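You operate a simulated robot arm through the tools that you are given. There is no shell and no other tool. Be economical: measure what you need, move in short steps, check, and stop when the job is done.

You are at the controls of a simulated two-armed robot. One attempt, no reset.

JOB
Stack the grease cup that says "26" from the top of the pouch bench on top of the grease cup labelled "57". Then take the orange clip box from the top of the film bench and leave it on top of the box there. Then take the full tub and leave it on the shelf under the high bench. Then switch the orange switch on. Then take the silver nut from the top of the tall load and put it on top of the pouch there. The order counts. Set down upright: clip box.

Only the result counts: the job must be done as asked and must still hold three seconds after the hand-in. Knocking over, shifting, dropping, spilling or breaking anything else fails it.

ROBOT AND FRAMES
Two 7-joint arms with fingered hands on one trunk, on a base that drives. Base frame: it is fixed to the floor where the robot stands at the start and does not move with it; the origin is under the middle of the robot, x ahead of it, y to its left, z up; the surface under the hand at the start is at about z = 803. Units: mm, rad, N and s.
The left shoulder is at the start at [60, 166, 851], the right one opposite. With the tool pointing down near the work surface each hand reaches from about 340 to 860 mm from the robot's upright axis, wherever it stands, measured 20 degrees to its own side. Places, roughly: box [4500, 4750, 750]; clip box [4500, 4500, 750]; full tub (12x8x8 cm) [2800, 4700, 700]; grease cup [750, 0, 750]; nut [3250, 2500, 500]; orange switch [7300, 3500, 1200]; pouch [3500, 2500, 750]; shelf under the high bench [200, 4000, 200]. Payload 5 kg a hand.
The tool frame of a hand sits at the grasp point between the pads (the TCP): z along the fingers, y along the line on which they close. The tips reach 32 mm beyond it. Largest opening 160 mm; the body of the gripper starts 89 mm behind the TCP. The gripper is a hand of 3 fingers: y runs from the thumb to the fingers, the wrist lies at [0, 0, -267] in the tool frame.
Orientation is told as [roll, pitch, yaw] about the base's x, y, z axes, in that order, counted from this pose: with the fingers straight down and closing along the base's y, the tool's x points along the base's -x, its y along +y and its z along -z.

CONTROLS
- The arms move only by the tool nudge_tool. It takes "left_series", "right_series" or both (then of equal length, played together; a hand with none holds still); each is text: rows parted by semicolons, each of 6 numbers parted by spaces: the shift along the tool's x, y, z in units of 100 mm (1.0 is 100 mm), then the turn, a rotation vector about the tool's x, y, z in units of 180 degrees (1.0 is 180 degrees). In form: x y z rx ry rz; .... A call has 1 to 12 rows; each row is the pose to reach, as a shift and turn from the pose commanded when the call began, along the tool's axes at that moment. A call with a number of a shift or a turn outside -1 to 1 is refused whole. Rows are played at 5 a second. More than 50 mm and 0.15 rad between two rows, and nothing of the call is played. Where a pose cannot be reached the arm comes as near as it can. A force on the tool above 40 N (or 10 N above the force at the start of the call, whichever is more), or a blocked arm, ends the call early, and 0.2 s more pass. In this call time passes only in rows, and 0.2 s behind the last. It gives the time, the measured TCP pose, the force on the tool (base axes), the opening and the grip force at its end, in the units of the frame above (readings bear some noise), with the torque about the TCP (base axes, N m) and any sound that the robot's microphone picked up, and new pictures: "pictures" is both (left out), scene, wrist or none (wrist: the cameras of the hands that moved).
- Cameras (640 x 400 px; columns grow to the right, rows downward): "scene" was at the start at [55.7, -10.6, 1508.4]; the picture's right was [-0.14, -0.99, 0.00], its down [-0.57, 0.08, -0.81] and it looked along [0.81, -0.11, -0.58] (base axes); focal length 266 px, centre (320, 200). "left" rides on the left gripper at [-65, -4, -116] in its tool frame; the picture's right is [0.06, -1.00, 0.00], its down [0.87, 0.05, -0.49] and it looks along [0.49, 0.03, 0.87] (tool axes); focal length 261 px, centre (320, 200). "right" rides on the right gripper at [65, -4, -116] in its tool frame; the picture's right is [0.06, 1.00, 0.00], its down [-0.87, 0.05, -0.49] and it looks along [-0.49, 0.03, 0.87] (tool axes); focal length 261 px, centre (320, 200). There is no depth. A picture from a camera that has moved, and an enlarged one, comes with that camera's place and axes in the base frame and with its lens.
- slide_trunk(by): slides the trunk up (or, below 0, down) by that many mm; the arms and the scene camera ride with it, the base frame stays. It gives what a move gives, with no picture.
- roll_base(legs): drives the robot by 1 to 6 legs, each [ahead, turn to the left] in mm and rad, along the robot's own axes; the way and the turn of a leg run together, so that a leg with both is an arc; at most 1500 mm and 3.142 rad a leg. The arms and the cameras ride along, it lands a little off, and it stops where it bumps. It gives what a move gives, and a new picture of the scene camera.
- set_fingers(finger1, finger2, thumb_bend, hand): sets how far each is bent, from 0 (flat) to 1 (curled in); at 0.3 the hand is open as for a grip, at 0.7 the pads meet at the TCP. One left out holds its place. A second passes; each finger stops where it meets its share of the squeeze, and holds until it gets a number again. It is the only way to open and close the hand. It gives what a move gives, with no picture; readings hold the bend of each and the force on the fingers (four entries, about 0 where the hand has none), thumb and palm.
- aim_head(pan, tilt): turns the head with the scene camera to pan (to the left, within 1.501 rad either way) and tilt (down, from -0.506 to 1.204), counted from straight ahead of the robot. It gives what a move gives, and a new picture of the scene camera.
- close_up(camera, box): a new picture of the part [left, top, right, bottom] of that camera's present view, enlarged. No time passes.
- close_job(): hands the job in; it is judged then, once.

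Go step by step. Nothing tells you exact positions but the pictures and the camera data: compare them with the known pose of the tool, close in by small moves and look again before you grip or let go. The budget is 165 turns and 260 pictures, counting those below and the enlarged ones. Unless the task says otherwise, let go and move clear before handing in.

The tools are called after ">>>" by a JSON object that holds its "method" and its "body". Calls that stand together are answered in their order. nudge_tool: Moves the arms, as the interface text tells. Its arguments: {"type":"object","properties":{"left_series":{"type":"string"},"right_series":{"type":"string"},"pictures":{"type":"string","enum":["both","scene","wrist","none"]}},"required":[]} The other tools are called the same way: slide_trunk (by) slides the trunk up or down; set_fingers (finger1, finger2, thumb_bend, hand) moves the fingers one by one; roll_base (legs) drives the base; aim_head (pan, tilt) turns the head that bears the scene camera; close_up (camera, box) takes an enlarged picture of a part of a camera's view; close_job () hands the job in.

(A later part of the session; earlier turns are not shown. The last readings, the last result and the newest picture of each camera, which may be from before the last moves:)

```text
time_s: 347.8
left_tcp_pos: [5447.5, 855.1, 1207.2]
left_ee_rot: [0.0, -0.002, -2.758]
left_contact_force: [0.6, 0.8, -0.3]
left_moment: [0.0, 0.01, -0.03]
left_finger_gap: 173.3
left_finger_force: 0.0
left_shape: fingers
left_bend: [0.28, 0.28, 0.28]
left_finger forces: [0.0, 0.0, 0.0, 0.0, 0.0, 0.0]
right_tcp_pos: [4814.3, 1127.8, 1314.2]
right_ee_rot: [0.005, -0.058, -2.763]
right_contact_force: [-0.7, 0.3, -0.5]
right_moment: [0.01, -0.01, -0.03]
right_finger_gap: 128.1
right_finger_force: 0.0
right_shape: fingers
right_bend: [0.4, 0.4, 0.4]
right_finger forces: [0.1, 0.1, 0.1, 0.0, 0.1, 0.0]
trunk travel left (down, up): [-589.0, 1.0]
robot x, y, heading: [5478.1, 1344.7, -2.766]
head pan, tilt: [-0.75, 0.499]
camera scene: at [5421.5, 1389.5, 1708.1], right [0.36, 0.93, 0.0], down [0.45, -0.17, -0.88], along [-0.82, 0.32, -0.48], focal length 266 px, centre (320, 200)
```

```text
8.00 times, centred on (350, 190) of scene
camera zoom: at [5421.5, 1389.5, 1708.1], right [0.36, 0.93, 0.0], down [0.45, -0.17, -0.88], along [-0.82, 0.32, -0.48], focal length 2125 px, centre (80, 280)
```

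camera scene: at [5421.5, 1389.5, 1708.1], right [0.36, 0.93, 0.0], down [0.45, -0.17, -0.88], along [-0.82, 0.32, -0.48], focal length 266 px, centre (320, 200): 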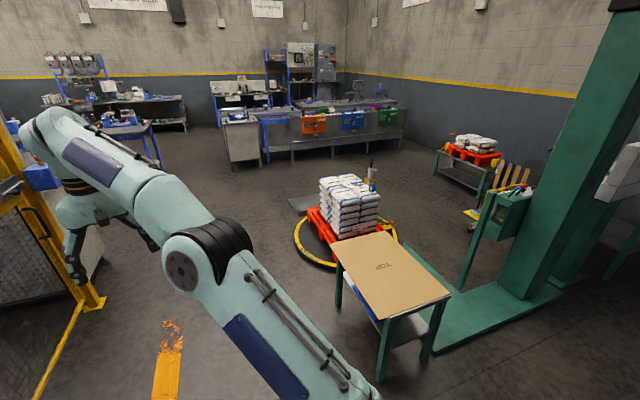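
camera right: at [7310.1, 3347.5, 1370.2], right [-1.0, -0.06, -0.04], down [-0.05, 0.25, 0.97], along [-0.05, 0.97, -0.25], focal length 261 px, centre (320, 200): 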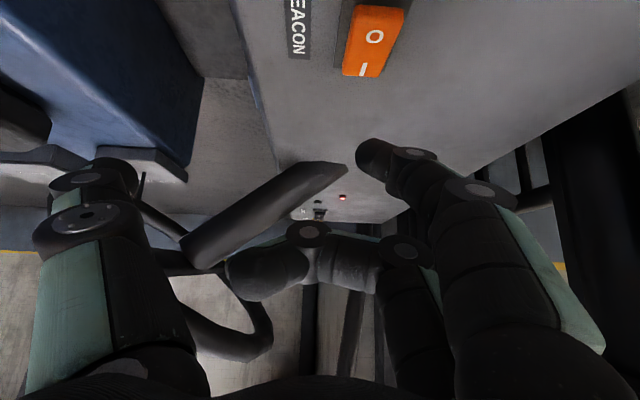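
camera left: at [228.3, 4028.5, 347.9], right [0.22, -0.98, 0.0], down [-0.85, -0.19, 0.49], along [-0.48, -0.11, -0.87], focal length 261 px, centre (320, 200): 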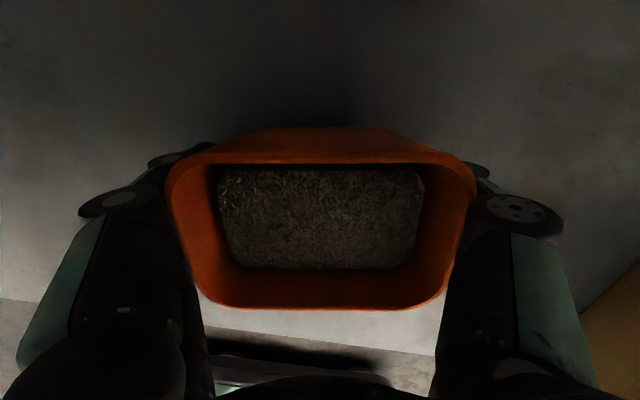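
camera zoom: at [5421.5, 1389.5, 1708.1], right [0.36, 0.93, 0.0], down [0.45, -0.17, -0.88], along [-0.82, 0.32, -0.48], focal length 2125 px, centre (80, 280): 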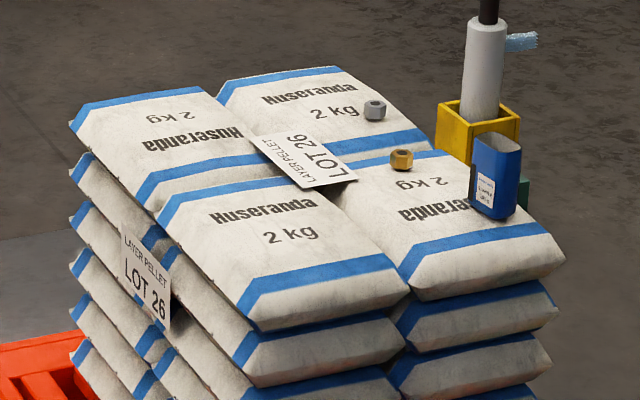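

The silver nut lies on the sacks at upper right, next to a gold nut; the blue pouch stands at the right edge of the stack. Drive to about (3480, 1430), facing north.

>>> {"method": "roll_base", "body": {"legs": [[0, -0.427], [1000, 0], [1000, 0], [0, -1.51]]}}

>>> {"method": "aim_head", "body": {"pan": 0.0, "tilt": 0.55}}

```text
time_s: 362.9
left_tcp_pos: [3071.9, 1691.2, 1207.4]
left_ee_rot: [0.001, 0.0, 1.556]
left_contact_force: [-0.2, -0.7, -0.2]
left_moment: [-0.02, 0.03, -0.01]
left_finger_gap: 173.2
left_finger_force: 0.0
left_shape: fingers
left_bend: [0.28, 0.28, 0.28]
left_finger forces: [0.0, 0.0, 0.0, 0.0, 0.1, 0.0]
right_tcp_pos: [3568.4, 2168.8, 1313.8]
right_ee_rot: [0.007, -0.057, 1.55]
right_contact_force: [0.1, 0.3, 0.2]
right_moment: [0.05, 0.03, 0.01]
right_finger_gap: 127.9
right_finger_force: 0.0
right_shape: fingers
right_bend: [0.4, 0.4, 0.4]
right_finger forces: [0.0, 0.0, 0.1, 0.1, 0.0, 0.1]
trunk travel left (down, up): [-589.0, 1.0]
robot x, y, heading: [3509.0, 1468.3, 1.545]
head pan, tilt: [-0.75, 0.499]
camera scene: at [3570.5, 1508.0, 1708.1], right [0.72, -0.7, 0.0], down [-0.33, -0.34, -0.88], along [0.61, 0.63, -0.48], focal length 266 px, centre (320, 200)
```

scene: 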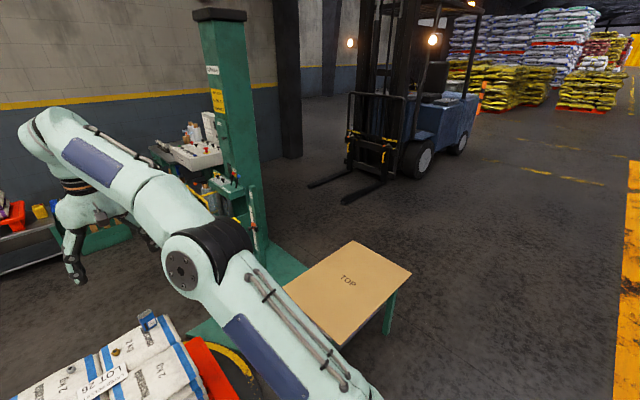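

```text
time_s: 364.0
left_tcp_pos: [3071.9, 1691.8, 1206.6]
left_ee_rot: [0.001, 0.001, 1.555]
left_contact_force: [-0.5, 0.6, -0.8]
left_moment: [0.0, -0.01, -0.03]
left_finger_gap: 173.2
left_finger_force: 0.0
left_shape: fingers
left_bend: [0.28, 0.28, 0.28]
left_finger forces: [0.0, 0.0, 0.1, 0.0, 0.0, 0.0]
right_tcp_pos: [3568.7, 2167.8, 1313.7]
right_ee_rot: [0.008, -0.057, 1.55]
right_contact_force: [0.5, 0.6, 0.2]
right_moment: [0.0, -0.01, -0.01]
right_finger_gap: 128.3
right_finger_force: 0.0
right_shape: fingers
right_bend: [0.4, 0.4, 0.4]
right_finger forces: [0.1, 0.0, 0.0, 0.0, 0.1, 0.1]
trunk travel left (down, up): [-589.0, 1.0]
robot x, y, heading: [3511.4, 1473.5, 1.547]
head pan, tilt: [0.0, 0.55]
camera scene: at [3508.7, 1532.5, 1703.5], right [1.0, -0.02, 0.0], down [-0.01, -0.52, -0.85], along [0.02, 0.85, -0.52], focal length 266 px, centre (320, 200)
```

scene: 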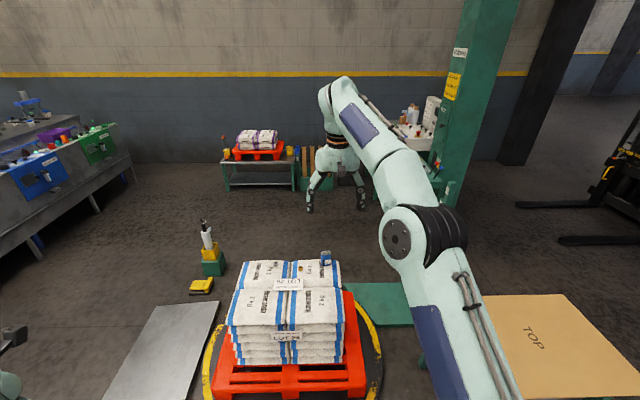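

>>> {"method": "close_up", "body": {"camera": "scene", "box": [220, 240, 360, 345]}}

```text
3.81 times, centred on (290, 292) of scene
camera zoom: at [3508.7, 1532.5, 1703.5], right [1.0, -0.02, 0.0], down [-0.01, -0.52, -0.85], along [0.02, 0.85, -0.52], focal length 1012 px, centre (434, -152)
```

zoom: 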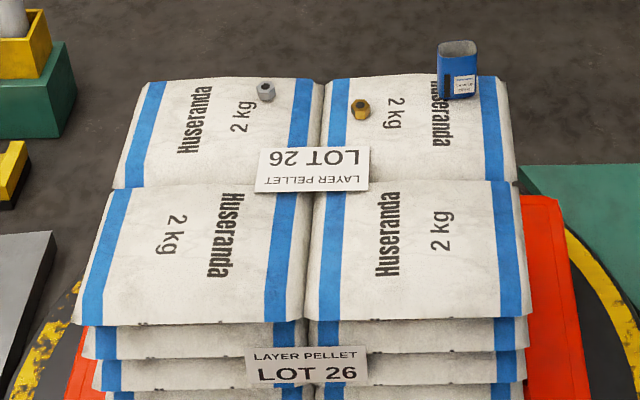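

Silver nut ≈ (3289, 2613, 627); pouch top ≈ (3569, 2612, 702). Check how close the base can get to the turntable rim.

>>> {"method": "aim_head", "body": {"pan": 0.1, "tilt": 0.95}}

```text
time_s: 364.8
left_tcp_pos: [3073.4, 1691.5, 1206.8]
left_ee_rot: [0.001, -0.001, 1.555]
left_contact_force: [0.4, 0.4, 0.0]
left_moment: [0.01, 0.01, -0.01]
left_finger_gap: 173.3
left_finger_force: 0.1
left_shape: fingers
left_bend: [0.28, 0.28, 0.28]
left_finger forces: [0.1, 0.1, 0.0, 0.1, 0.1, 0.1]
right_tcp_pos: [3568.8, 2167.3, 1314.3]
right_ee_rot: [0.005, -0.058, 1.552]
right_contact_force: [0.2, -0.2, -0.3]
right_moment: [0.02, 0.03, -0.02]
right_finger_gap: 128.3
right_finger_force: 0.0
right_shape: fingers
right_bend: [0.4, 0.4, 0.4]
right_finger forces: [0.0, 0.0, 0.1, 0.0, 0.0, 0.0]
trunk travel left (down, up): [-589.0, 1.0]
robot x, y, heading: [3508.9, 1475.3, 1.551]
head pan, tilt: [0.099, 0.949]
camera scene: at [3501.1, 1515.3, 1670.7], right [1.0, 0.08, 0.0], down [0.06, -0.81, -0.58], along [-0.05, 0.58, -0.81], focal length 266 px, centre (320, 200)
```

scene: 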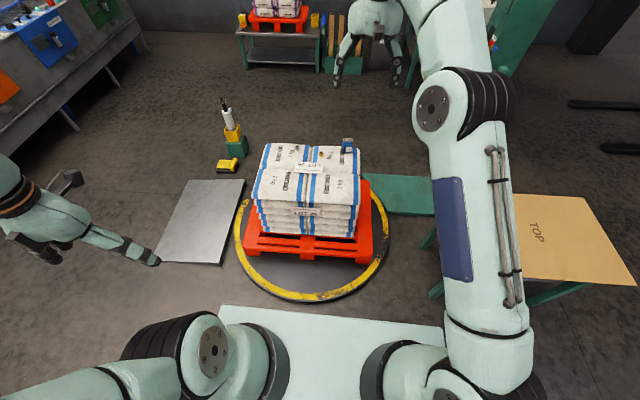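

From the south the rim keeps me too far; from the north side (robot at about (3500, 3320) facing south) both nut and pouch are within easy reach. First pull the right arm in.

>>> {"method": "nudge_tool", "body": {"right_series": "0.3 -0.2 0.2 0 0 0; 0.6 -0.4 0.4 0 0 0; 0.9 -0.6 0.6 0 0.018 0; 1.0 -0.8 0.8 0 0.018 0", "pictures": "none"}}

>>> {"method": "nudge_tool", "body": {"right_series": "0.35 -0.2 0.1 0 0 0; 0.7 -0.4 0.2 0 0 0; 1.0 -0.6 0.2 0 0 0; 1.0 -1.0 0.2 0 0 0", "pictures": "none"}}

>>> {"method": "nudge_tool", "body": {"right_series": "0.35 -0.2 0 0 0 0; 0.7 -0.4 0 0 0 0; 1.0 -0.6 0 0 0 0", "pictures": "none"}}

```text
time_s: 365.8
left_tcp_pos: [3072.7, 1691.7, 1207.3]
left_ee_rot: [0.002, 0.001, 1.556]
left_contact_force: [-0.8, -0.1, -0.3]
left_moment: [-0.02, -0.03, -0.03]
left_finger_gap: 173.1
left_finger_force: 0.1
left_shape: fingers
left_bend: [0.28, 0.28, 0.28]
left_finger forces: [0.0, 0.0, 0.1, 0.1, 0.0, 0.0]
right_tcp_pos: [3645.7, 2069.2, 1229.1]
right_ee_rot: [0.006, -0.002, 1.549]
right_contact_force: [0.0, -0.1, -0.4]
right_moment: [0.01, -0.01, 0.02]
right_finger_gap: 128.1
right_finger_force: 0.1
right_shape: fingers
right_bend: [0.4, 0.4, 0.4]
right_finger forces: [0.1, 0.0, 0.0, 0.0, 0.0, 0.1]
trunk travel left (down, up): [-589.0, 1.0]
robot x, y, heading: [3510.6, 1471.1, 1.549]
head pan, tilt: [0.099, 0.949]
```

```text
time_s: 366.8
left_tcp_pos: [3074.1, 1692.0, 1208.2]
left_ee_rot: [0.0, 0.0, 1.555]
left_contact_force: [-0.2, 1.7, 0.6]
left_moment: [0.0, 0.02, 0.0]
left_finger_gap: 173.1
left_finger_force: 0.0
left_shape: fingers
left_bend: [0.28, 0.28, 0.28]
left_finger forces: [0.0, 0.0, 0.0, 0.0, 0.0, 0.1]
right_tcp_pos: [3743.8, 1968.3, 1207.9]
right_ee_rot: [0.008, -0.002, 1.55]
right_contact_force: [-0.1, -0.4, 0.0]
right_moment: [0.01, 0.02, 0.0]
right_finger_gap: 127.8
right_finger_force: 0.1
right_shape: fingers
right_bend: [0.4, 0.4, 0.4]
right_finger forces: [0.0, 0.1, 0.0, 0.0, 0.0, 0.1]
trunk travel left (down, up): [-589.0, 1.0]
robot x, y, heading: [3507.3, 1469.9, 1.555]
head pan, tilt: [0.099, 0.949]
```

```text
time_s: 367.6
left_tcp_pos: [3071.8, 1690.2, 1208.1]
left_ee_rot: [0.0, -0.002, 1.555]
left_contact_force: [0.9, 0.2, 0.5]
left_moment: [0.07, 0.02, -0.01]
left_finger_gap: 173.3
left_finger_force: 0.0
left_shape: fingers
left_bend: [0.28, 0.28, 0.28]
left_finger forces: [0.1, 0.1, 0.1, 0.0, 0.1, 0.0]
right_tcp_pos: [3800.7, 1864.9, 1203.7]
right_ee_rot: [0.008, -0.002, 1.55]
right_contact_force: [-0.2, 0.4, -0.2]
right_moment: [0.0, 0.01, 0.02]
right_finger_gap: 128.2
right_finger_force: 0.1
right_shape: fingers
right_bend: [0.4, 0.4, 0.4]
right_finger forces: [0.0, 0.1, 0.0, 0.0, 0.0, 0.1]
trunk travel left (down, up): [-589.0, 1.0]
robot x, y, heading: [3510.5, 1471.4, 1.547]
head pan, tilt: [0.099, 0.949]
```

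Drive around the west side of the turntable to the north.

>>> {"method": "roll_base", "body": {"legs": [[0, 1.59], [1480, 0], [0, -1.57], [1075, 0], [1075, 0]]}}

```text
time_s: 393.2
left_tcp_pos: [1386.7, 3787.7, 1206.9]
left_ee_rot: [0.0, 0.001, 1.68]
left_contact_force: [0.2, 1.0, 0.6]
left_moment: [0.01, -0.01, -0.05]
left_finger_gap: 173.2
left_finger_force: 0.0
left_shape: fingers
left_bend: [0.28, 0.28, 0.28]
left_finger forces: [0.0, 0.1, 0.0, 0.0, 0.1, 0.0]
right_tcp_pos: [2089.8, 4052.4, 1204.2]
right_ee_rot: [0.007, -0.001, 1.673]
right_contact_force: [0.0, -0.1, 0.0]
right_moment: [-0.01, 0.0, -0.02]
right_finger_gap: 127.9
right_finger_force: 0.1
right_shape: fingers
right_bend: [0.4, 0.4, 0.4]
right_finger forces: [0.0, 0.0, 0.1, 0.0, 0.0, 0.0]
trunk travel left (down, up): [-589.0, 1.0]
robot x, y, heading: [1845.0, 3622.5, 1.673]
head pan, tilt: [0.099, 0.949]
camera scene: at [1836.2, 3665.9, 1670.6], right [0.98, 0.2, 0.0], down [0.16, -0.8, -0.58], along [-0.12, 0.57, -0.81], focal length 266 px, centre (320, 200)
```

scene: 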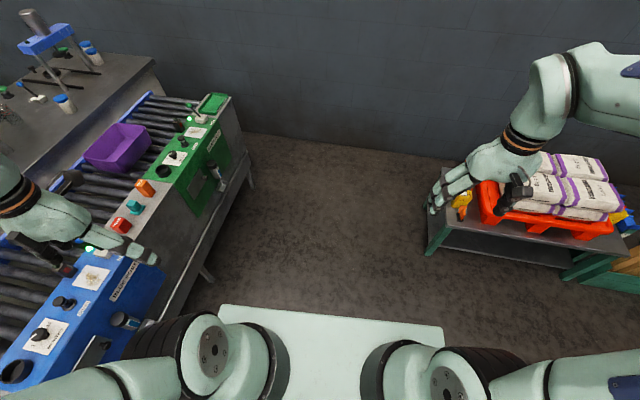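

>>> {"method": "roll_base", "body": {"legs": [[0, -1.673], [830, 0], [830, 0], [0, -1.57]]}}

>>> {"method": "aim_head", "body": {"pan": 0.0, "tilt": 0.85}}

```text
time_s: 409.9
left_tcp_pos: [3944.4, 3395.7, 1207.2]
left_ee_rot: [0.0, -0.003, -1.605]
left_contact_force: [0.0, 0.4, 0.0]
left_moment: [-0.02, 0.01, 0.0]
left_finger_gap: 173.2
left_finger_force: 0.1
left_shape: fingers
left_bend: [0.28, 0.28, 0.28]
left_finger forces: [0.1, 0.0, 0.0, 0.0, 0.0, 0.0]
right_tcp_pos: [3212.8, 3232.9, 1204.3]
right_ee_rot: [0.007, -0.002, -1.611]
right_contact_force: [-0.4, -0.1, 0.3]
right_moment: [0.01, 0.01, 0.0]
right_finger_gap: 128.1
right_finger_force: 0.1
right_shape: fingers
right_bend: [0.4, 0.4, 0.4]
right_finger forces: [0.1, 0.0, 0.0, 0.0, 0.0, 0.0]
trunk travel left (down, up): [-589.0, 1.0]
robot x, y, heading: [3510.4, 3623.2, -1.606]
head pan, tilt: [0.099, 0.949]
camera scene: at [3514.6, 3582.4, 1670.6], right [-1.0, -0.06, 0.0], down [-0.05, 0.81, -0.58], along [0.03, -0.58, -0.81], focal length 266 px, centre (320, 200)
```

scene: 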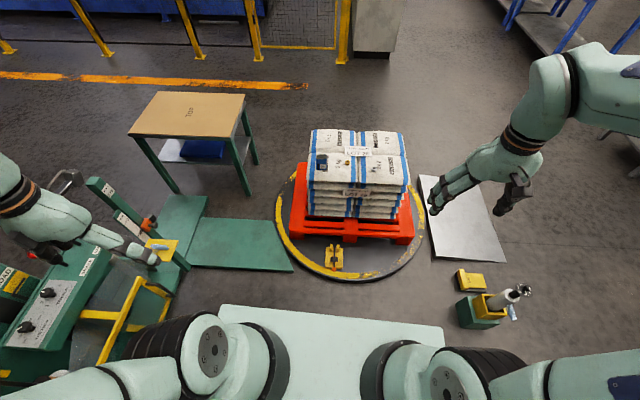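

```text
time_s: 410.5
left_tcp_pos: [3944.7, 3396.0, 1206.9]
left_ee_rot: [0.0, -0.003, -1.605]
left_contact_force: [0.1, -0.4, 0.6]
left_moment: [0.0, -0.01, 0.0]
left_finger_gap: 173.3
left_finger_force: 0.0
left_shape: fingers
left_bend: [0.28, 0.28, 0.28]
left_finger forces: [0.0, 0.1, 0.0, 0.0, 0.1, 0.0]
right_tcp_pos: [3211.8, 3232.8, 1202.8]
right_ee_rot: [0.008, -0.002, -1.611]
right_contact_force: [0.2, 0.6, 0.6]
right_moment: [0.04, 0.0, 0.0]
right_finger_gap: 128.1
right_finger_force: 0.0
right_shape: fingers
right_bend: [0.4, 0.4, 0.4]
right_finger forces: [0.1, 0.0, 0.0, 0.0, 0.0, 0.0]
trunk travel left (down, up): [-589.0, 1.0]
robot x, y, heading: [3510.7, 3625.5, -1.606]
head pan, tilt: [0.0, 0.85]
camera scene: at [3507.3, 3576.9, 1678.1], right [-1.0, 0.04, 0.0], down [0.03, 0.75, -0.66], along [-0.03, -0.66, -0.75], focal length 266 px, centre (320, 200)
```

scene: 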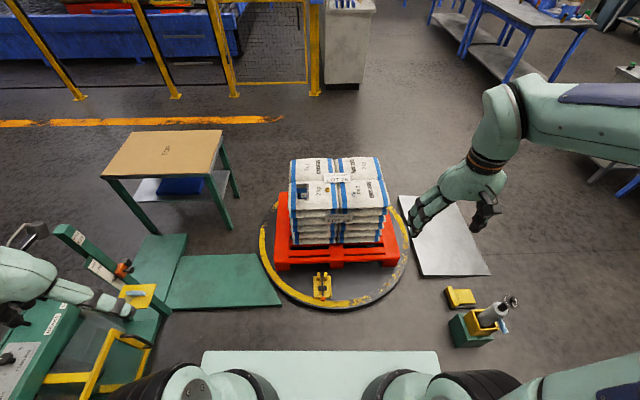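

The turntable's north rim is at y ≈ 3010. Move to about (3400, 3350), facing south.

>>> {"method": "roll_base", "body": {"legs": [[0, -0.345], [285, 0], [0, 0.38]]}}

>>> {"method": "close_up", "body": {"camera": "scene", "box": [250, 110, 450, 260]}}

```text
time_s: 414.8
left_tcp_pos: [3846.2, 3152.0, 1207.9]
left_ee_rot: [-0.001, -0.003, -1.575]
left_contact_force: [0.4, -0.1, 0.0]
left_moment: [-0.02, -0.01, -0.02]
left_finger_gap: 173.0
left_finger_force: 0.1
left_shape: fingers
left_bend: [0.28, 0.28, 0.28]
left_finger forces: [0.1, 0.0, 0.0, 0.0, 0.0, 0.0]
right_tcp_pos: [3119.4, 2965.2, 1203.6]
right_ee_rot: [0.006, -0.003, -1.581]
right_contact_force: [-0.5, 0.3, 0.0]
right_moment: [0.03, 0.01, 0.01]
right_finger_gap: 127.9
right_finger_force: 0.1
right_shape: fingers
right_bend: [0.4, 0.4, 0.4]
right_finger forces: [0.1, 0.1, 0.0, 0.1, 0.0, 0.0]
trunk travel left (down, up): [-589.0, 1.0]
robot x, y, heading: [3406.7, 3364.4, -1.58]
head pan, tilt: [0.0, 0.85]
camera scene: at [3404.2, 3319.2, 1678.1], right [-1.0, 0.01, 0.0], down [0.01, 0.75, -0.66], along [-0.01, -0.66, -0.75], focal length 266 px, centre (320, 200)
```

scene: 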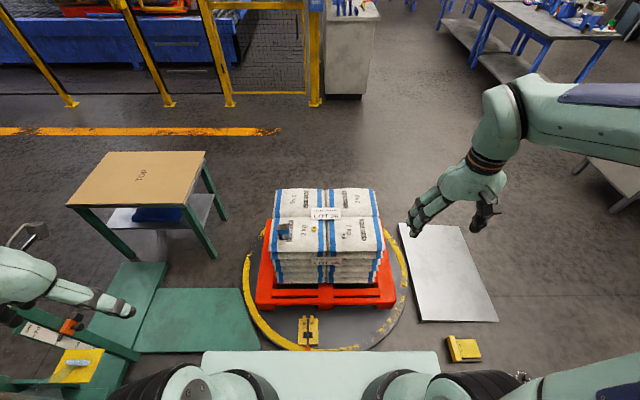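

```text
2.67 times, centred on (350, 185) of scene
camera zoom: at [3404.2, 3319.2, 1678.1], right [-1.0, 0.01, 0.0], down [0.01, 0.75, -0.66], along [-0.01, -0.66, -0.75], focal length 708 px, centre (240, 240)
```

zoom: 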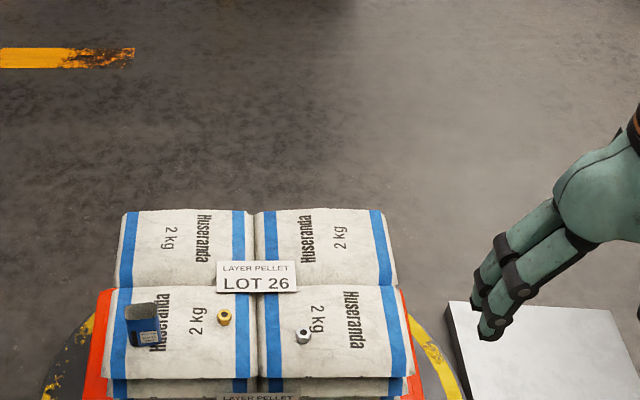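

The nut is at about (3285, 2616, 627). Zoom for size, and lower the trunk for the pick.

>>> {"method": "close_up", "body": {"camera": "scene", "box": [275, 205, 365, 255]}}

>>> {"method": "slide_trunk", "body": {"by": -120}}

>>> {"method": "nudge_tool", "body": {"right_series": "-0.3 0.25 0 0 0 0; -0.6 0.5 0 0 0 0; -0.9 0.75 0 0 0 0; -1.0 1.0 0.2 0 0 0", "pictures": "none"}}

```text
7.11 times, centred on (320, 230) of scene
camera zoom: at [3404.2, 3319.2, 1678.1], right [-1.0, 0.01, 0.0], down [0.01, 0.75, -0.66], along [-0.01, -0.66, -0.75], focal length 1889 px, centre (320, -13)
```

zoom: 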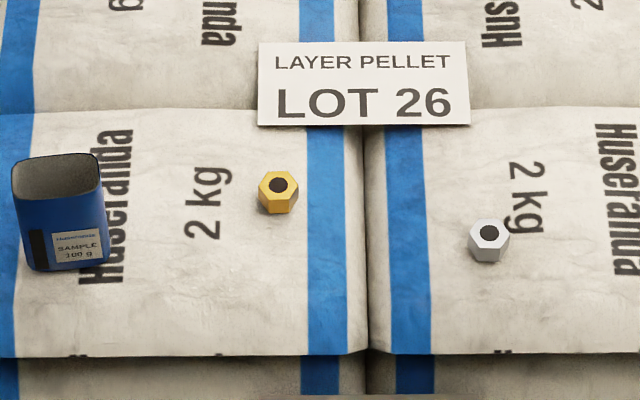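

```text
time_s: 416.3
left_tcp_pos: [3844.7, 3149.8, 1087.6]
left_ee_rot: [-0.001, -0.002, -1.573]
left_contact_force: [-0.5, -0.7, -0.4]
left_moment: [0.01, -0.01, 0.0]
left_finger_gap: 173.3
left_finger_force: 0.0
left_shape: fingers
left_bend: [0.28, 0.28, 0.28]
left_finger forces: [0.0, 0.0, 0.0, 0.0, 0.0, 0.0]
right_tcp_pos: [3121.2, 2965.7, 1085.0]
right_ee_rot: [0.007, -0.002, -1.58]
right_contact_force: [-0.2, 0.2, -0.1]
right_moment: [0.0, 0.0, 0.0]
right_finger_gap: 128.0
right_finger_force: 0.0
right_shape: fingers
right_bend: [0.4, 0.4, 0.4]
right_finger forces: [0.0, 0.0, 0.1, 0.0, 0.0, 0.0]
trunk travel left (down, up): [-469.0, 121.0]
robot x, y, heading: [3407.2, 3365.9, -1.577]
head pan, tilt: [0.0, 0.85]
```

```text
time_s: 417.3
left_tcp_pos: [3846.3, 3150.4, 1087.5]
left_ee_rot: [-0.001, -0.001, -1.575]
left_contact_force: [0.2, -1.0, 0.4]
left_moment: [-0.01, 0.01, -0.03]
left_finger_gap: 173.3
left_finger_force: 0.1
left_shape: fingers
left_bend: [0.28, 0.28, 0.28]
left_finger forces: [0.0, 0.1, 0.1, 0.0, 0.0, 0.1]
right_tcp_pos: [3221.2, 2866.4, 1064.4]
right_ee_rot: [0.007, -0.001, -1.58]
right_contact_force: [1.0, 0.2, 0.6]
right_moment: [0.02, 0.0, -0.01]
right_finger_gap: 128.3
right_finger_force: 0.1
right_shape: fingers
right_bend: [0.4, 0.4, 0.4]
right_finger forces: [0.1, 0.0, 0.0, 0.0, 0.0, 0.0]
trunk travel left (down, up): [-469.0, 121.0]
robot x, y, heading: [3405.6, 3368.3, -1.579]
head pan, tilt: [0.0, 0.85]
```

Nut ≈ 25 mm across, ~20 mm high. Move over it and descend.

>>> {"method": "nudge_tool", "body": {"right_series": "-0.3 0.08 0.1 0 0 0; -0.6 0.16 0.3 0 0 0; -0.9 0.24 0.5 0 0 0; -1.0 0.3 0.8 0 0 0", "pictures": "none"}}

>>> {"method": "nudge_tool", "body": {"right_series": "-0.3 0.08 0.1 0 0 0; -0.6 0.16 0.3 0 0 0; -0.9 0.24 0.5 0 0 0; -1.0 0.3 0.8 0 0 0", "pictures": "none"}}

>>> {"method": "nudge_tool", "body": {"right_series": "-0.2 0 0.3 0 0 0; -0.4 0.02 0.5 0 0 0; -0.5 0.04 0.7 0 0 0", "pictures": "wrist"}}

```text
time_s: 418.3
left_tcp_pos: [3845.5, 3151.6, 1087.1]
left_ee_rot: [0.0, -0.002, -1.574]
left_contact_force: [0.3, -0.2, -0.7]
left_moment: [0.0, 0.01, 0.01]
left_finger_gap: 173.1
left_finger_force: 0.0
left_shape: fingers
left_bend: [0.28, 0.28, 0.28]
left_finger forces: [0.1, 0.1, 0.0, 0.0, 0.1, 0.0]
right_tcp_pos: [3251.3, 2765.0, 985.6]
right_ee_rot: [0.007, -0.001, -1.58]
right_contact_force: [0.3, 0.8, -0.5]
right_moment: [0.01, 0.02, -0.02]
right_finger_gap: 127.9
right_finger_force: 0.0
right_shape: fingers
right_bend: [0.4, 0.4, 0.4]
right_finger forces: [0.0, 0.0, 0.1, 0.0, 0.0, 0.1]
trunk travel left (down, up): [-469.0, 121.0]
robot x, y, heading: [3407.2, 3363.5, -1.581]
head pan, tilt: [0.0, 0.85]
```

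```text
time_s: 419.3
left_tcp_pos: [3846.5, 3150.6, 1087.7]
left_ee_rot: [-0.001, -0.002, -1.573]
left_contact_force: [-0.8, -0.6, -0.5]
left_moment: [0.0, 0.0, -0.01]
left_finger_gap: 173.2
left_finger_force: 0.0
left_shape: fingers
left_bend: [0.28, 0.28, 0.28]
left_finger forces: [0.1, 0.1, 0.0, 0.0, 0.0, 0.0]
right_tcp_pos: [3278.4, 2662.5, 906.4]
right_ee_rot: [0.006, 0.0, -1.58]
right_contact_force: [0.1, -0.1, -0.1]
right_moment: [0.0, 0.01, 0.05]
right_finger_gap: 127.9
right_finger_force: 0.0
right_shape: fingers
right_bend: [0.4, 0.4, 0.4]
right_finger forces: [0.0, 0.0, 0.1, 0.0, 0.0, 0.1]
trunk travel left (down, up): [-469.0, 121.0]
robot x, y, heading: [3407.0, 3366.8, -1.577]
head pan, tilt: [0.0, 0.85]
```

```text
time_s: 420.1
left_tcp_pos: [3845.6, 3150.8, 1087.0]
left_ee_rot: [-0.001, 0.0, -1.575]
left_contact_force: [-0.6, -0.1, 0.2]
left_moment: [0.02, -0.01, -0.05]
left_finger_gap: 173.1
left_finger_force: 0.2
left_shape: fingers
left_bend: [0.28, 0.28, 0.28]
left_finger forces: [0.0, 0.1, 0.0, 0.1, 0.1, 0.0]
right_tcp_pos: [3282.2, 2612.8, 834.2]
right_ee_rot: [0.007, 0.001, -1.579]
right_contact_force: [-0.9, 0.6, 0.0]
right_moment: [0.04, -0.03, -0.02]
right_finger_gap: 128.0
right_finger_force: 0.1
right_shape: fingers
right_bend: [0.4, 0.4, 0.4]
right_finger forces: [0.1, 0.1, 0.1, 0.1, 0.0, 0.0]
trunk travel left (down, up): [-469.0, 121.0]
robot x, y, heading: [3407.4, 3367.8, -1.582]
head pan, tilt: [0.0, 0.85]
camera right: at [3278.7, 2678.3, 950.3], right [1.0, 0.05, 0.01], down [0.04, -0.87, 0.49], along [0.03, -0.49, -0.87], focal length 261 px, centre (320, 200)
```

right: 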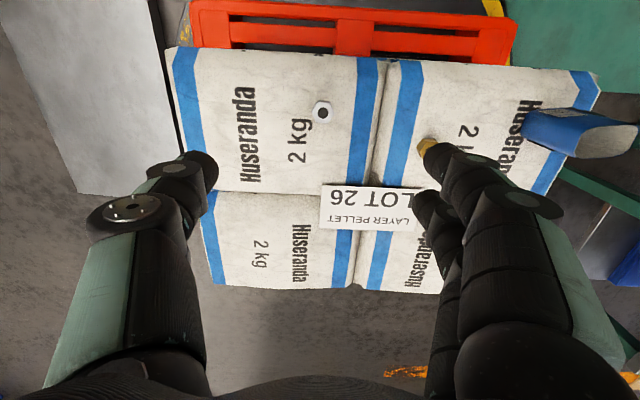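

Nut confirmed at (3286, 2616). Narrow the fingers and descend to z ≈ 700.

>>> {"method": "set_fingers", "body": {"hand": "right", "finger1": 0.54, "finger2": 0.54, "thumb_bend": 0.54}}

>>> {"method": "nudge_tool", "body": {"right_series": "0.02 0.02 0.4 0 0 0; 0.035 0.04 0.8 0 0 0; 0.035 0.04 1.0 0 0 0", "pictures": "none"}}

>>> {"method": "nudge_tool", "body": {"right_series": "0 0 0.2 0 0 0; 0 0 0.34 0 0 0", "pictures": "wrist"}}

>>> {"method": "close_up", "body": {"camera": "right", "box": [220, 80, 420, 205]}}

```text
time_s: 421.1
left_tcp_pos: [3845.1, 3150.8, 1087.2]
left_ee_rot: [0.001, -0.002, -1.574]
left_contact_force: [0.3, -0.2, 0.3]
left_moment: [0.03, 0.02, -0.01]
left_finger_gap: 173.1
left_finger_force: 0.0
left_shape: fingers
left_bend: [0.28, 0.28, 0.28]
left_finger forces: [0.0, 0.0, 0.0, 0.0, 0.0, 0.0]
right_tcp_pos: [3283.8, 2612.8, 834.8]
right_ee_rot: [0.007, -0.001, -1.581]
right_contact_force: [0.4, 0.0, 0.6]
right_moment: [0.02, 0.01, -0.01]
right_finger_gap: 72.0
right_finger_force: 0.0
right_shape: fingers
right_bend: [0.54, 0.54, 0.54]
right_finger forces: [0.0, 0.1, 0.0, 0.1, 0.0, 0.0]
trunk travel left (down, up): [-469.0, 121.0]
robot x, y, heading: [3405.7, 3368.7, -1.574]
head pan, tilt: [0.0, 0.85]
```

```text
time_s: 421.9
left_tcp_pos: [3845.9, 3151.7, 1087.4]
left_ee_rot: [0.0, -0.004, -1.575]
left_contact_force: [-0.1, 0.2, -0.4]
left_moment: [0.02, 0.01, 0.0]
left_finger_gap: 173.1
left_finger_force: 0.1
left_shape: fingers
left_bend: [0.28, 0.28, 0.28]
left_finger forces: [0.1, 0.0, 0.1, 0.0, 0.0, 0.1]
right_tcp_pos: [3287.7, 2615.1, 736.3]
right_ee_rot: [0.006, -0.002, -1.58]
right_contact_force: [-1.0, 0.2, -0.4]
right_moment: [0.01, -0.03, 0.02]
right_finger_gap: 71.7
right_finger_force: 0.1
right_shape: fingers
right_bend: [0.54, 0.54, 0.54]
right_finger forces: [0.0, 0.0, 0.1, 0.0, 0.1, 0.1]
trunk travel left (down, up): [-469.0, 121.0]
robot x, y, heading: [3408.6, 3368.8, -1.582]
head pan, tilt: [0.0, 0.85]
```

```text
time_s: 422.5
left_tcp_pos: [3843.9, 3150.6, 1088.4]
left_ee_rot: [-0.001, -0.002, -1.574]
left_contact_force: [0.0, 0.4, -0.2]
left_moment: [0.01, -0.01, -0.03]
left_finger_gap: 173.3
left_finger_force: 0.0
left_shape: fingers
left_bend: [0.28, 0.28, 0.28]
left_finger forces: [0.1, 0.0, 0.0, 0.0, 0.1, 0.1]
right_tcp_pos: [3289.2, 2616.8, 701.3]
right_ee_rot: [0.009, -0.001, -1.579]
right_contact_force: [0.5, -0.2, -0.2]
right_moment: [-0.01, 0.0, -0.03]
right_finger_gap: 71.6
right_finger_force: 0.1
right_shape: fingers
right_bend: [0.54, 0.54, 0.54]
right_finger forces: [0.0, 0.1, 0.0, 0.0, 0.0, 0.0]
trunk travel left (down, up): [-469.0, 121.0]
robot x, y, heading: [3406.6, 3366.5, -1.579]
head pan, tilt: [0.0, 0.85]
camera right: at [3284.2, 2681.3, 816.2], right [1.0, 0.05, 0.01], down [0.04, -0.87, 0.49], along [0.03, -0.49, -0.87], focal length 261 px, centre (320, 200)
```

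right: 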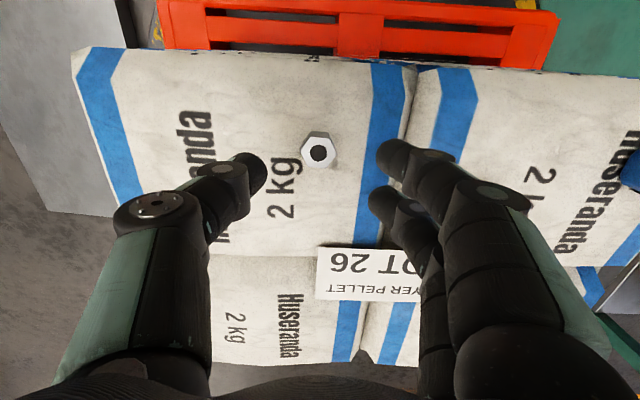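

```text
3.20 times, centred on (320, 142) of right
camera zoom: at [3284.2, 2681.3, 816.2], right [1.0, 0.05, 0.01], down [0.04, -0.87, 0.49], along [0.03, -0.49, -0.87], focal length 834 px, centre (320, 384)
```

zoom: 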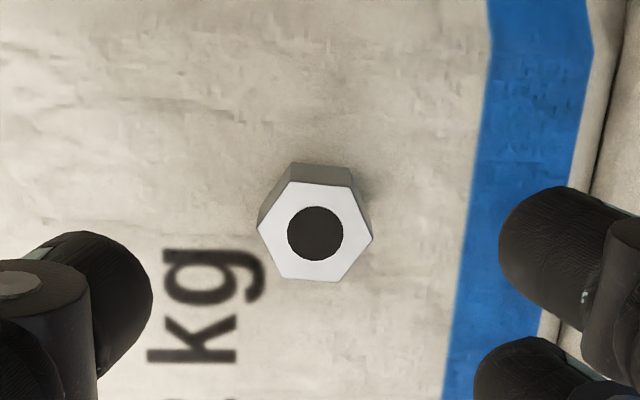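

The nut's corners point toward thumb and fingers—good for a V-grip by the two fingers. Fine adjust and lower to z ≈ 658.

>>> {"method": "nudge_tool", "body": {"right_series": "0.02 -0.01 0.2 0 0 0; 0.02 -0.01 0.43 0 0 0", "pictures": "wrist"}}

>>> {"method": "close_up", "body": {"camera": "right", "box": [220, 80, 420, 205]}}

>>> {"method": "close_up", "body": {"camera": "scene", "box": [300, 180, 400, 260]}}

```text
time_s: 423.1
left_tcp_pos: [3845.8, 3150.8, 1087.8]
left_ee_rot: [0.001, -0.003, -1.575]
left_contact_force: [-0.3, -0.5, -0.3]
left_moment: [0.01, -0.01, 0.01]
left_finger_gap: 173.2
left_finger_force: 0.1
left_shape: fingers
left_bend: [0.28, 0.28, 0.28]
left_finger forces: [0.1, 0.0, 0.0, 0.1, 0.1, 0.0]
right_tcp_pos: [3285.8, 2620.1, 659.1]
right_ee_rot: [0.005, -0.002, -1.58]
right_contact_force: [0.3, -0.2, -0.3]
right_moment: [0.02, 0.01, -0.03]
right_finger_gap: 71.7
right_finger_force: 0.1
right_shape: fingers
right_bend: [0.54, 0.54, 0.54]
right_finger forces: [0.0, 0.1, 0.0, 0.1, 0.0, 0.0]
trunk travel left (down, up): [-469.0, 121.0]
robot x, y, heading: [3405.4, 3364.0, -1.581]
head pan, tilt: [0.0, 0.85]
camera right: at [3282.3, 2685.7, 774.3], right [1.0, 0.05, 0.01], down [0.04, -0.87, 0.49], along [0.03, -0.49, -0.87], focal length 261 px, centre (320, 200)
```

right: 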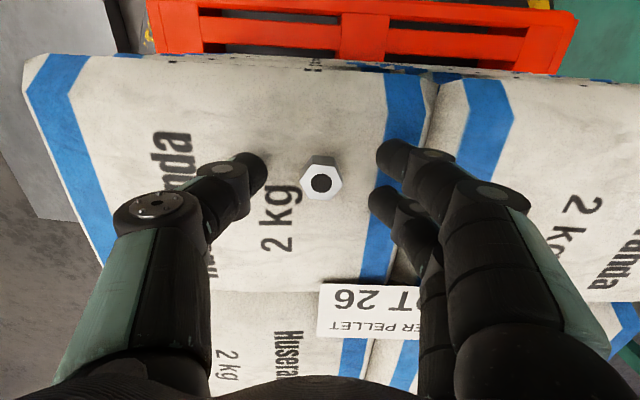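

```text
3.20 times, centred on (320, 142) of right
camera zoom: at [3282.3, 2685.7, 774.3], right [1.0, 0.05, 0.01], down [0.04, -0.87, 0.49], along [0.03, -0.49, -0.87], focal length 834 px, centre (320, 384)
```

zoom: 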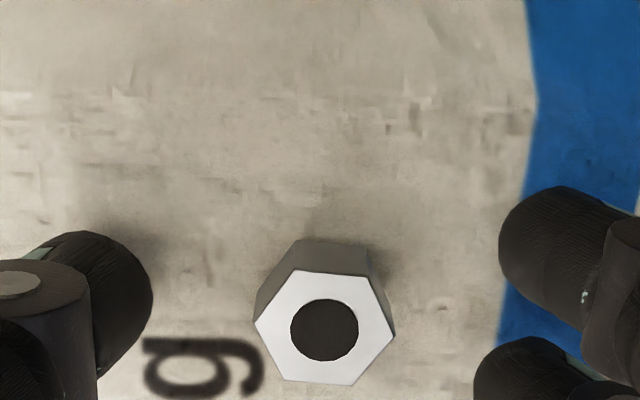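

```text
5.00 times, centred on (350, 220) of scene
camera zoom: at [3404.0, 3318.8, 1558.1], right [-1.0, 0.01, 0.0], down [0.01, 0.75, -0.66], along [-0.01, -0.66, -0.75], focal length 1328 px, centre (170, 100)
```

zoom: 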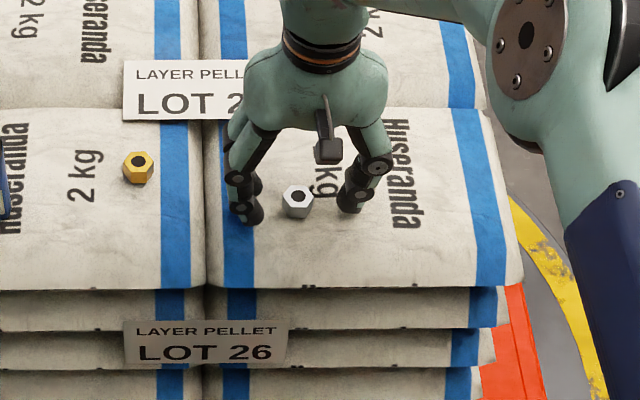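

The hand is at tip level with the nut base and nearly centred. Shift 4 mm and close gently.

>>> {"method": "nudge_tool", "body": {"right_series": "0.04 0 0 0 0 0", "pictures": "none"}}

>>> {"method": "set_fingers", "body": {"hand": "right", "finger1": 0.64, "finger2": 0.64, "thumb_bend": 0.64}}

>>> {"method": "close_up", "body": {"camera": "right", "box": [220, 80, 420, 255]}}

>>> {"method": "close_up", "body": {"camera": "scene", "box": [320, 195, 380, 245]}}

```text
time_s: 423.5
left_tcp_pos: [3844.9, 3151.4, 1086.8]
left_ee_rot: [0.0, -0.002, -1.573]
left_contact_force: [-0.6, 0.0, -0.1]
left_moment: [0.02, -0.03, 0.0]
left_finger_gap: 173.0
left_finger_force: 0.0
left_shape: fingers
left_bend: [0.28, 0.28, 0.28]
left_finger forces: [0.0, 0.0, 0.0, 0.0, 0.0, 0.0]
right_tcp_pos: [3285.7, 2624.4, 659.9]
right_ee_rot: [0.004, -0.002, -1.578]
right_contact_force: [-0.2, 0.2, 0.5]
right_moment: [0.0, 0.02, 0.04]
right_finger_gap: 71.9
right_finger_force: 0.2
right_shape: fingers
right_bend: [0.54, 0.54, 0.54]
right_finger forces: [0.0, 0.0, 0.1, 0.1, 0.0, 0.1]
trunk travel left (down, up): [-469.0, 121.0]
robot x, y, heading: [3403.6, 3362.4, -1.577]
head pan, tilt: [0.0, 0.85]
```

```text
time_s: 424.5
left_tcp_pos: [3844.7, 3150.8, 1088.2]
left_ee_rot: [0.002, -0.002, -1.574]
left_contact_force: [-0.7, 0.3, 0.0]
left_moment: [0.0, 0.05, 0.02]
left_finger_gap: 173.1
left_finger_force: 0.1
left_shape: fingers
left_bend: [0.28, 0.28, 0.28]
left_finger forces: [0.0, 0.0, 0.0, 0.0, 0.0, 0.0]
right_tcp_pos: [3284.9, 2624.3, 658.4]
right_ee_rot: [0.009, -0.003, -1.579]
right_contact_force: [0.0, -0.3, 0.2]
right_moment: [-0.02, -0.02, 0.02]
right_finger_gap: 33.0
right_finger_force: 0.0
right_shape: fingers
right_bend: [0.64, 0.64, 0.64]
right_finger forces: [0.0, 0.0, 0.1, 0.0, 0.0, 0.1]
trunk travel left (down, up): [-469.0, 121.0]
robot x, y, heading: [3406.9, 3368.7, -1.577]
head pan, tilt: [0.0, 0.85]
```

```text
2.29 times, centred on (320, 168) of right
camera zoom: at [3281.9, 2689.8, 774.5], right [1.0, 0.05, 0.01], down [0.04, -0.87, 0.49], along [0.03, -0.49, -0.87], focal length 596 px, centre (320, 274)
```

zoom: 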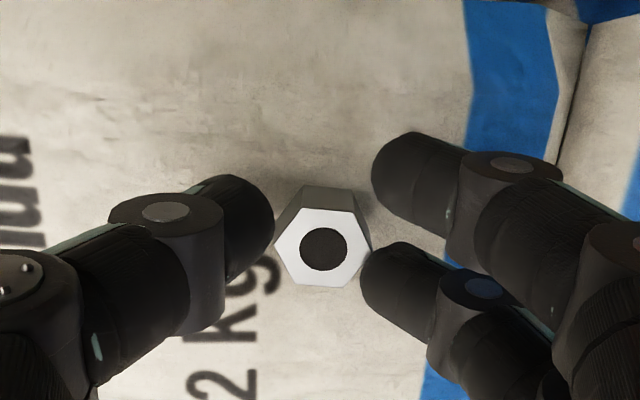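

```text
8.00 times, centred on (350, 220) of scene
camera zoom: at [3403.9, 3319.0, 1558.1], right [-1.0, 0.01, 0.0], down [0.01, 0.75, -0.66], along [-0.01, -0.66, -0.75], focal length 2125 px, centre (80, 40)
```

zoom: 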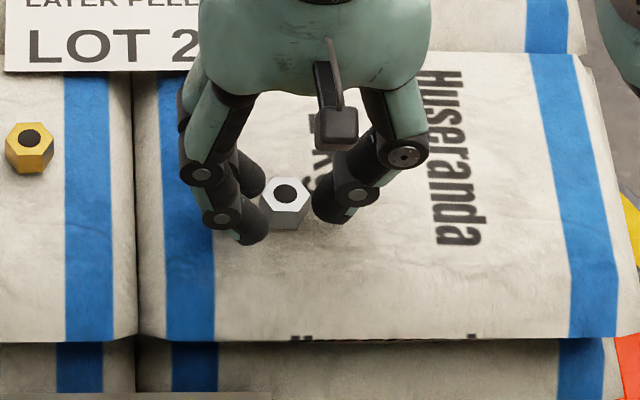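

Nicely straddled. Close on the nut.

>>> {"method": "set_fingers", "body": {"hand": "right", "finger1": 0.7, "finger2": 0.7, "thumb_bend": 0.7}}

>>> {"method": "close_up", "body": {"camera": "right", "box": [220, 80, 420, 255]}}

```text
time_s: 425.5
left_tcp_pos: [3845.4, 3151.7, 1087.4]
left_ee_rot: [0.0, -0.003, -1.574]
left_contact_force: [0.4, 1.6, -0.2]
left_moment: [-0.03, 0.03, -0.01]
left_finger_gap: 173.1
left_finger_force: 0.0
left_shape: fingers
left_bend: [0.28, 0.28, 0.28]
left_finger forces: [0.0, 0.0, 0.1, 0.0, 0.0, 0.1]
right_tcp_pos: [3285.8, 2623.7, 659.6]
right_ee_rot: [0.008, -0.001, -1.579]
right_contact_force: [0.2, 0.1, 2.8]
right_moment: [-0.01, 0.01, 0.0]
right_finger_gap: 14.6
right_finger_force: 3.5
right_shape: fingers
right_bend: [0.7, 0.67, 0.69]
right_finger forces: [0.0, 2.9, 0.1, 0.0, 3.5, 0.0]
trunk travel left (down, up): [-469.0, 121.0]
robot x, y, heading: [3402.1, 3366.0, -1.585]
head pan, tilt: [0.0, 0.85]
```

```text
2.29 times, centred on (320, 168) of right
camera zoom: at [3282.0, 2689.9, 774.7], right [1.0, 0.05, 0.01], down [0.04, -0.87, 0.49], along [0.03, -0.49, -0.87], focal length 596 px, centre (320, 274)
```

zoom: 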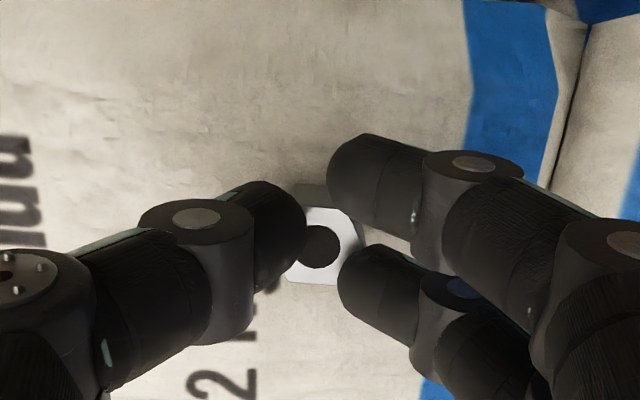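

Finger 1 missed (nut sits toward finger 2). Open slightly, shift 4 mm back, lower 4 mm and retry.

>>> {"method": "set_fingers", "body": {"hand": "right", "finger1": 0.62, "finger2": 0.62, "thumb_bend": 0.62}}

>>> {"method": "nudge_tool", "body": {"right_series": "-0.05 0 0.04 0 0 0", "pictures": "none"}}

>>> {"method": "close_up", "body": {"camera": "right", "box": [220, 80, 420, 255]}}

>>> {"method": "close_up", "body": {"camera": "scene", "box": [330, 205, 370, 235]}}

```text
time_s: 426.5
left_tcp_pos: [3846.0, 3150.0, 1088.5]
left_ee_rot: [0.0, -0.002, -1.574]
left_contact_force: [0.2, 0.1, 0.7]
left_moment: [0.02, 0.02, 0.0]
left_finger_gap: 173.3
left_finger_force: 0.0
left_shape: fingers
left_bend: [0.28, 0.28, 0.28]
left_finger forces: [0.0, 0.0, 0.0, 0.0, 0.1, 0.0]
right_tcp_pos: [3285.0, 2625.5, 659.6]
right_ee_rot: [0.007, -0.002, -1.58]
right_contact_force: [0.3, -0.4, -0.2]
right_moment: [-0.02, -0.01, 0.02]
right_finger_gap: 39.1
right_finger_force: 0.1
right_shape: fingers
right_bend: [0.62, 0.62, 0.62]
right_finger forces: [0.1, 0.0, 0.0, 0.0, 0.1, 0.1]
trunk travel left (down, up): [-469.0, 121.0]
robot x, y, heading: [3404.7, 3369.8, -1.586]
head pan, tilt: [0.0, 0.85]
```

```text
time_s: 426.9
left_tcp_pos: [3845.2, 3150.6, 1087.3]
left_ee_rot: [-0.001, -0.002, -1.575]
left_contact_force: [0.1, -0.6, -0.8]
left_moment: [0.0, 0.0, 0.01]
left_finger_gap: 173.4
left_finger_force: 0.1
left_shape: fingers
left_bend: [0.28, 0.28, 0.28]
left_finger forces: [0.0, 0.0, 0.0, 0.1, 0.0, 0.0]
right_tcp_pos: [3286.0, 2619.5, 654.6]
right_ee_rot: [0.005, 0.001, -1.578]
right_contact_force: [0.7, 0.1, 0.6]
right_moment: [0.0, -0.02, 0.03]
right_finger_gap: 39.2
right_finger_force: 0.1
right_shape: fingers
right_bend: [0.62, 0.62, 0.62]
right_finger forces: [0.1, 0.0, 0.0, 0.0, 0.0, 0.0]
trunk travel left (down, up): [-469.0, 121.0]
robot x, y, heading: [3407.6, 3369.2, -1.578]
head pan, tilt: [0.0, 0.85]
```

```text
2.29 times, centred on (320, 168) of right
camera zoom: at [3281.7, 2684.6, 770.1], right [1.0, 0.05, 0.01], down [0.04, -0.87, 0.49], along [0.03, -0.49, -0.87], focal length 596 px, centre (320, 274)
```

zoom: 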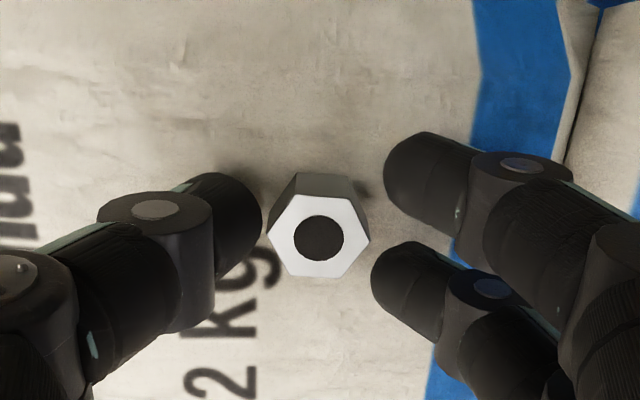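

```text
13.33 times, centred on (350, 220) of scene
camera zoom: at [3403.9, 3318.8, 1558.1], right [-1.0, 0.01, 0.0], down [0.01, 0.75, -0.66], along [-0.01, -0.66, -0.75], focal length 3541 px, centre (-80, -67)
```

zoom: 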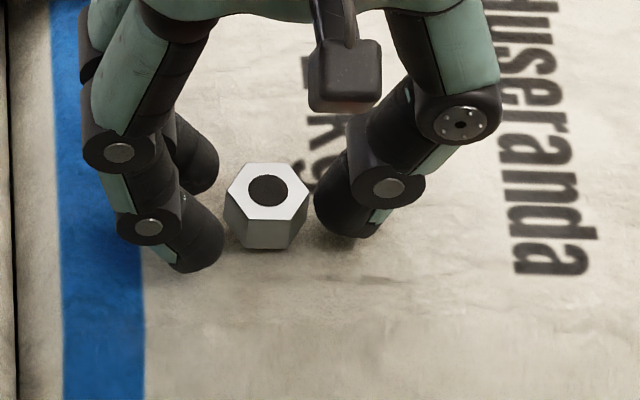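

Centred now. Close again.

>>> {"method": "set_fingers", "body": {"hand": "right", "finger1": 0.7, "finger2": 0.7, "thumb_bend": 0.7}}

>>> {"method": "close_up", "body": {"camera": "right", "box": [220, 80, 420, 255]}}

>>> {"method": "close_up", "body": {"camera": "scene", "box": [330, 205, 370, 235]}}

```text
time_s: 427.9
left_tcp_pos: [3845.2, 3151.5, 1087.7]
left_ee_rot: [0.001, -0.003, -1.573]
left_contact_force: [0.1, 1.0, -0.3]
left_moment: [0.03, 0.02, 0.01]
left_finger_gap: 172.9
left_finger_force: 0.2
left_shape: fingers
left_bend: [0.28, 0.28, 0.28]
left_finger forces: [0.1, 0.0, 0.1, 0.1, 0.1, 0.0]
right_tcp_pos: [3284.2, 2618.8, 654.9]
right_ee_rot: [0.007, -0.003, -1.58]
right_contact_force: [-0.4, -0.9, -0.2]
right_moment: [-0.03, -0.03, 0.0]
right_finger_gap: 23.6
right_finger_force: 7.2
right_shape: fingers
right_bend: [0.67, 0.66, 0.68]
right_finger forces: [2.6, 4.5, 0.0, 0.0, 7.2, 0.0]
trunk travel left (down, up): [-469.0, 121.0]
robot x, y, heading: [3403.8, 3366.4, -1.578]
head pan, tilt: [0.0, 0.85]
```

```text
2.29 times, centred on (320, 168) of right
camera zoom: at [3281.6, 2684.4, 770.4], right [1.0, 0.05, 0.01], down [0.04, -0.87, 0.49], along [0.03, -0.49, -0.87], focal length 596 px, centre (320, 274)
```

zoom: 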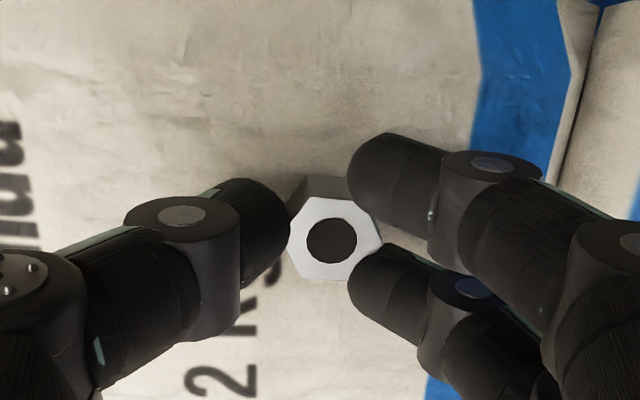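

```text
13.33 times, centred on (350, 220) of scene
camera zoom: at [3403.9, 3319.0, 1558.1], right [-1.0, 0.01, 0.0], down [0.01, 0.75, -0.66], along [-0.01, -0.66, -0.75], focal length 3541 px, centre (-80, -67)
```

zoom: 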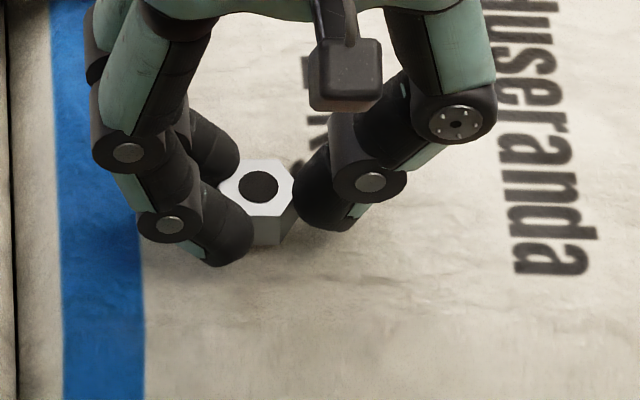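

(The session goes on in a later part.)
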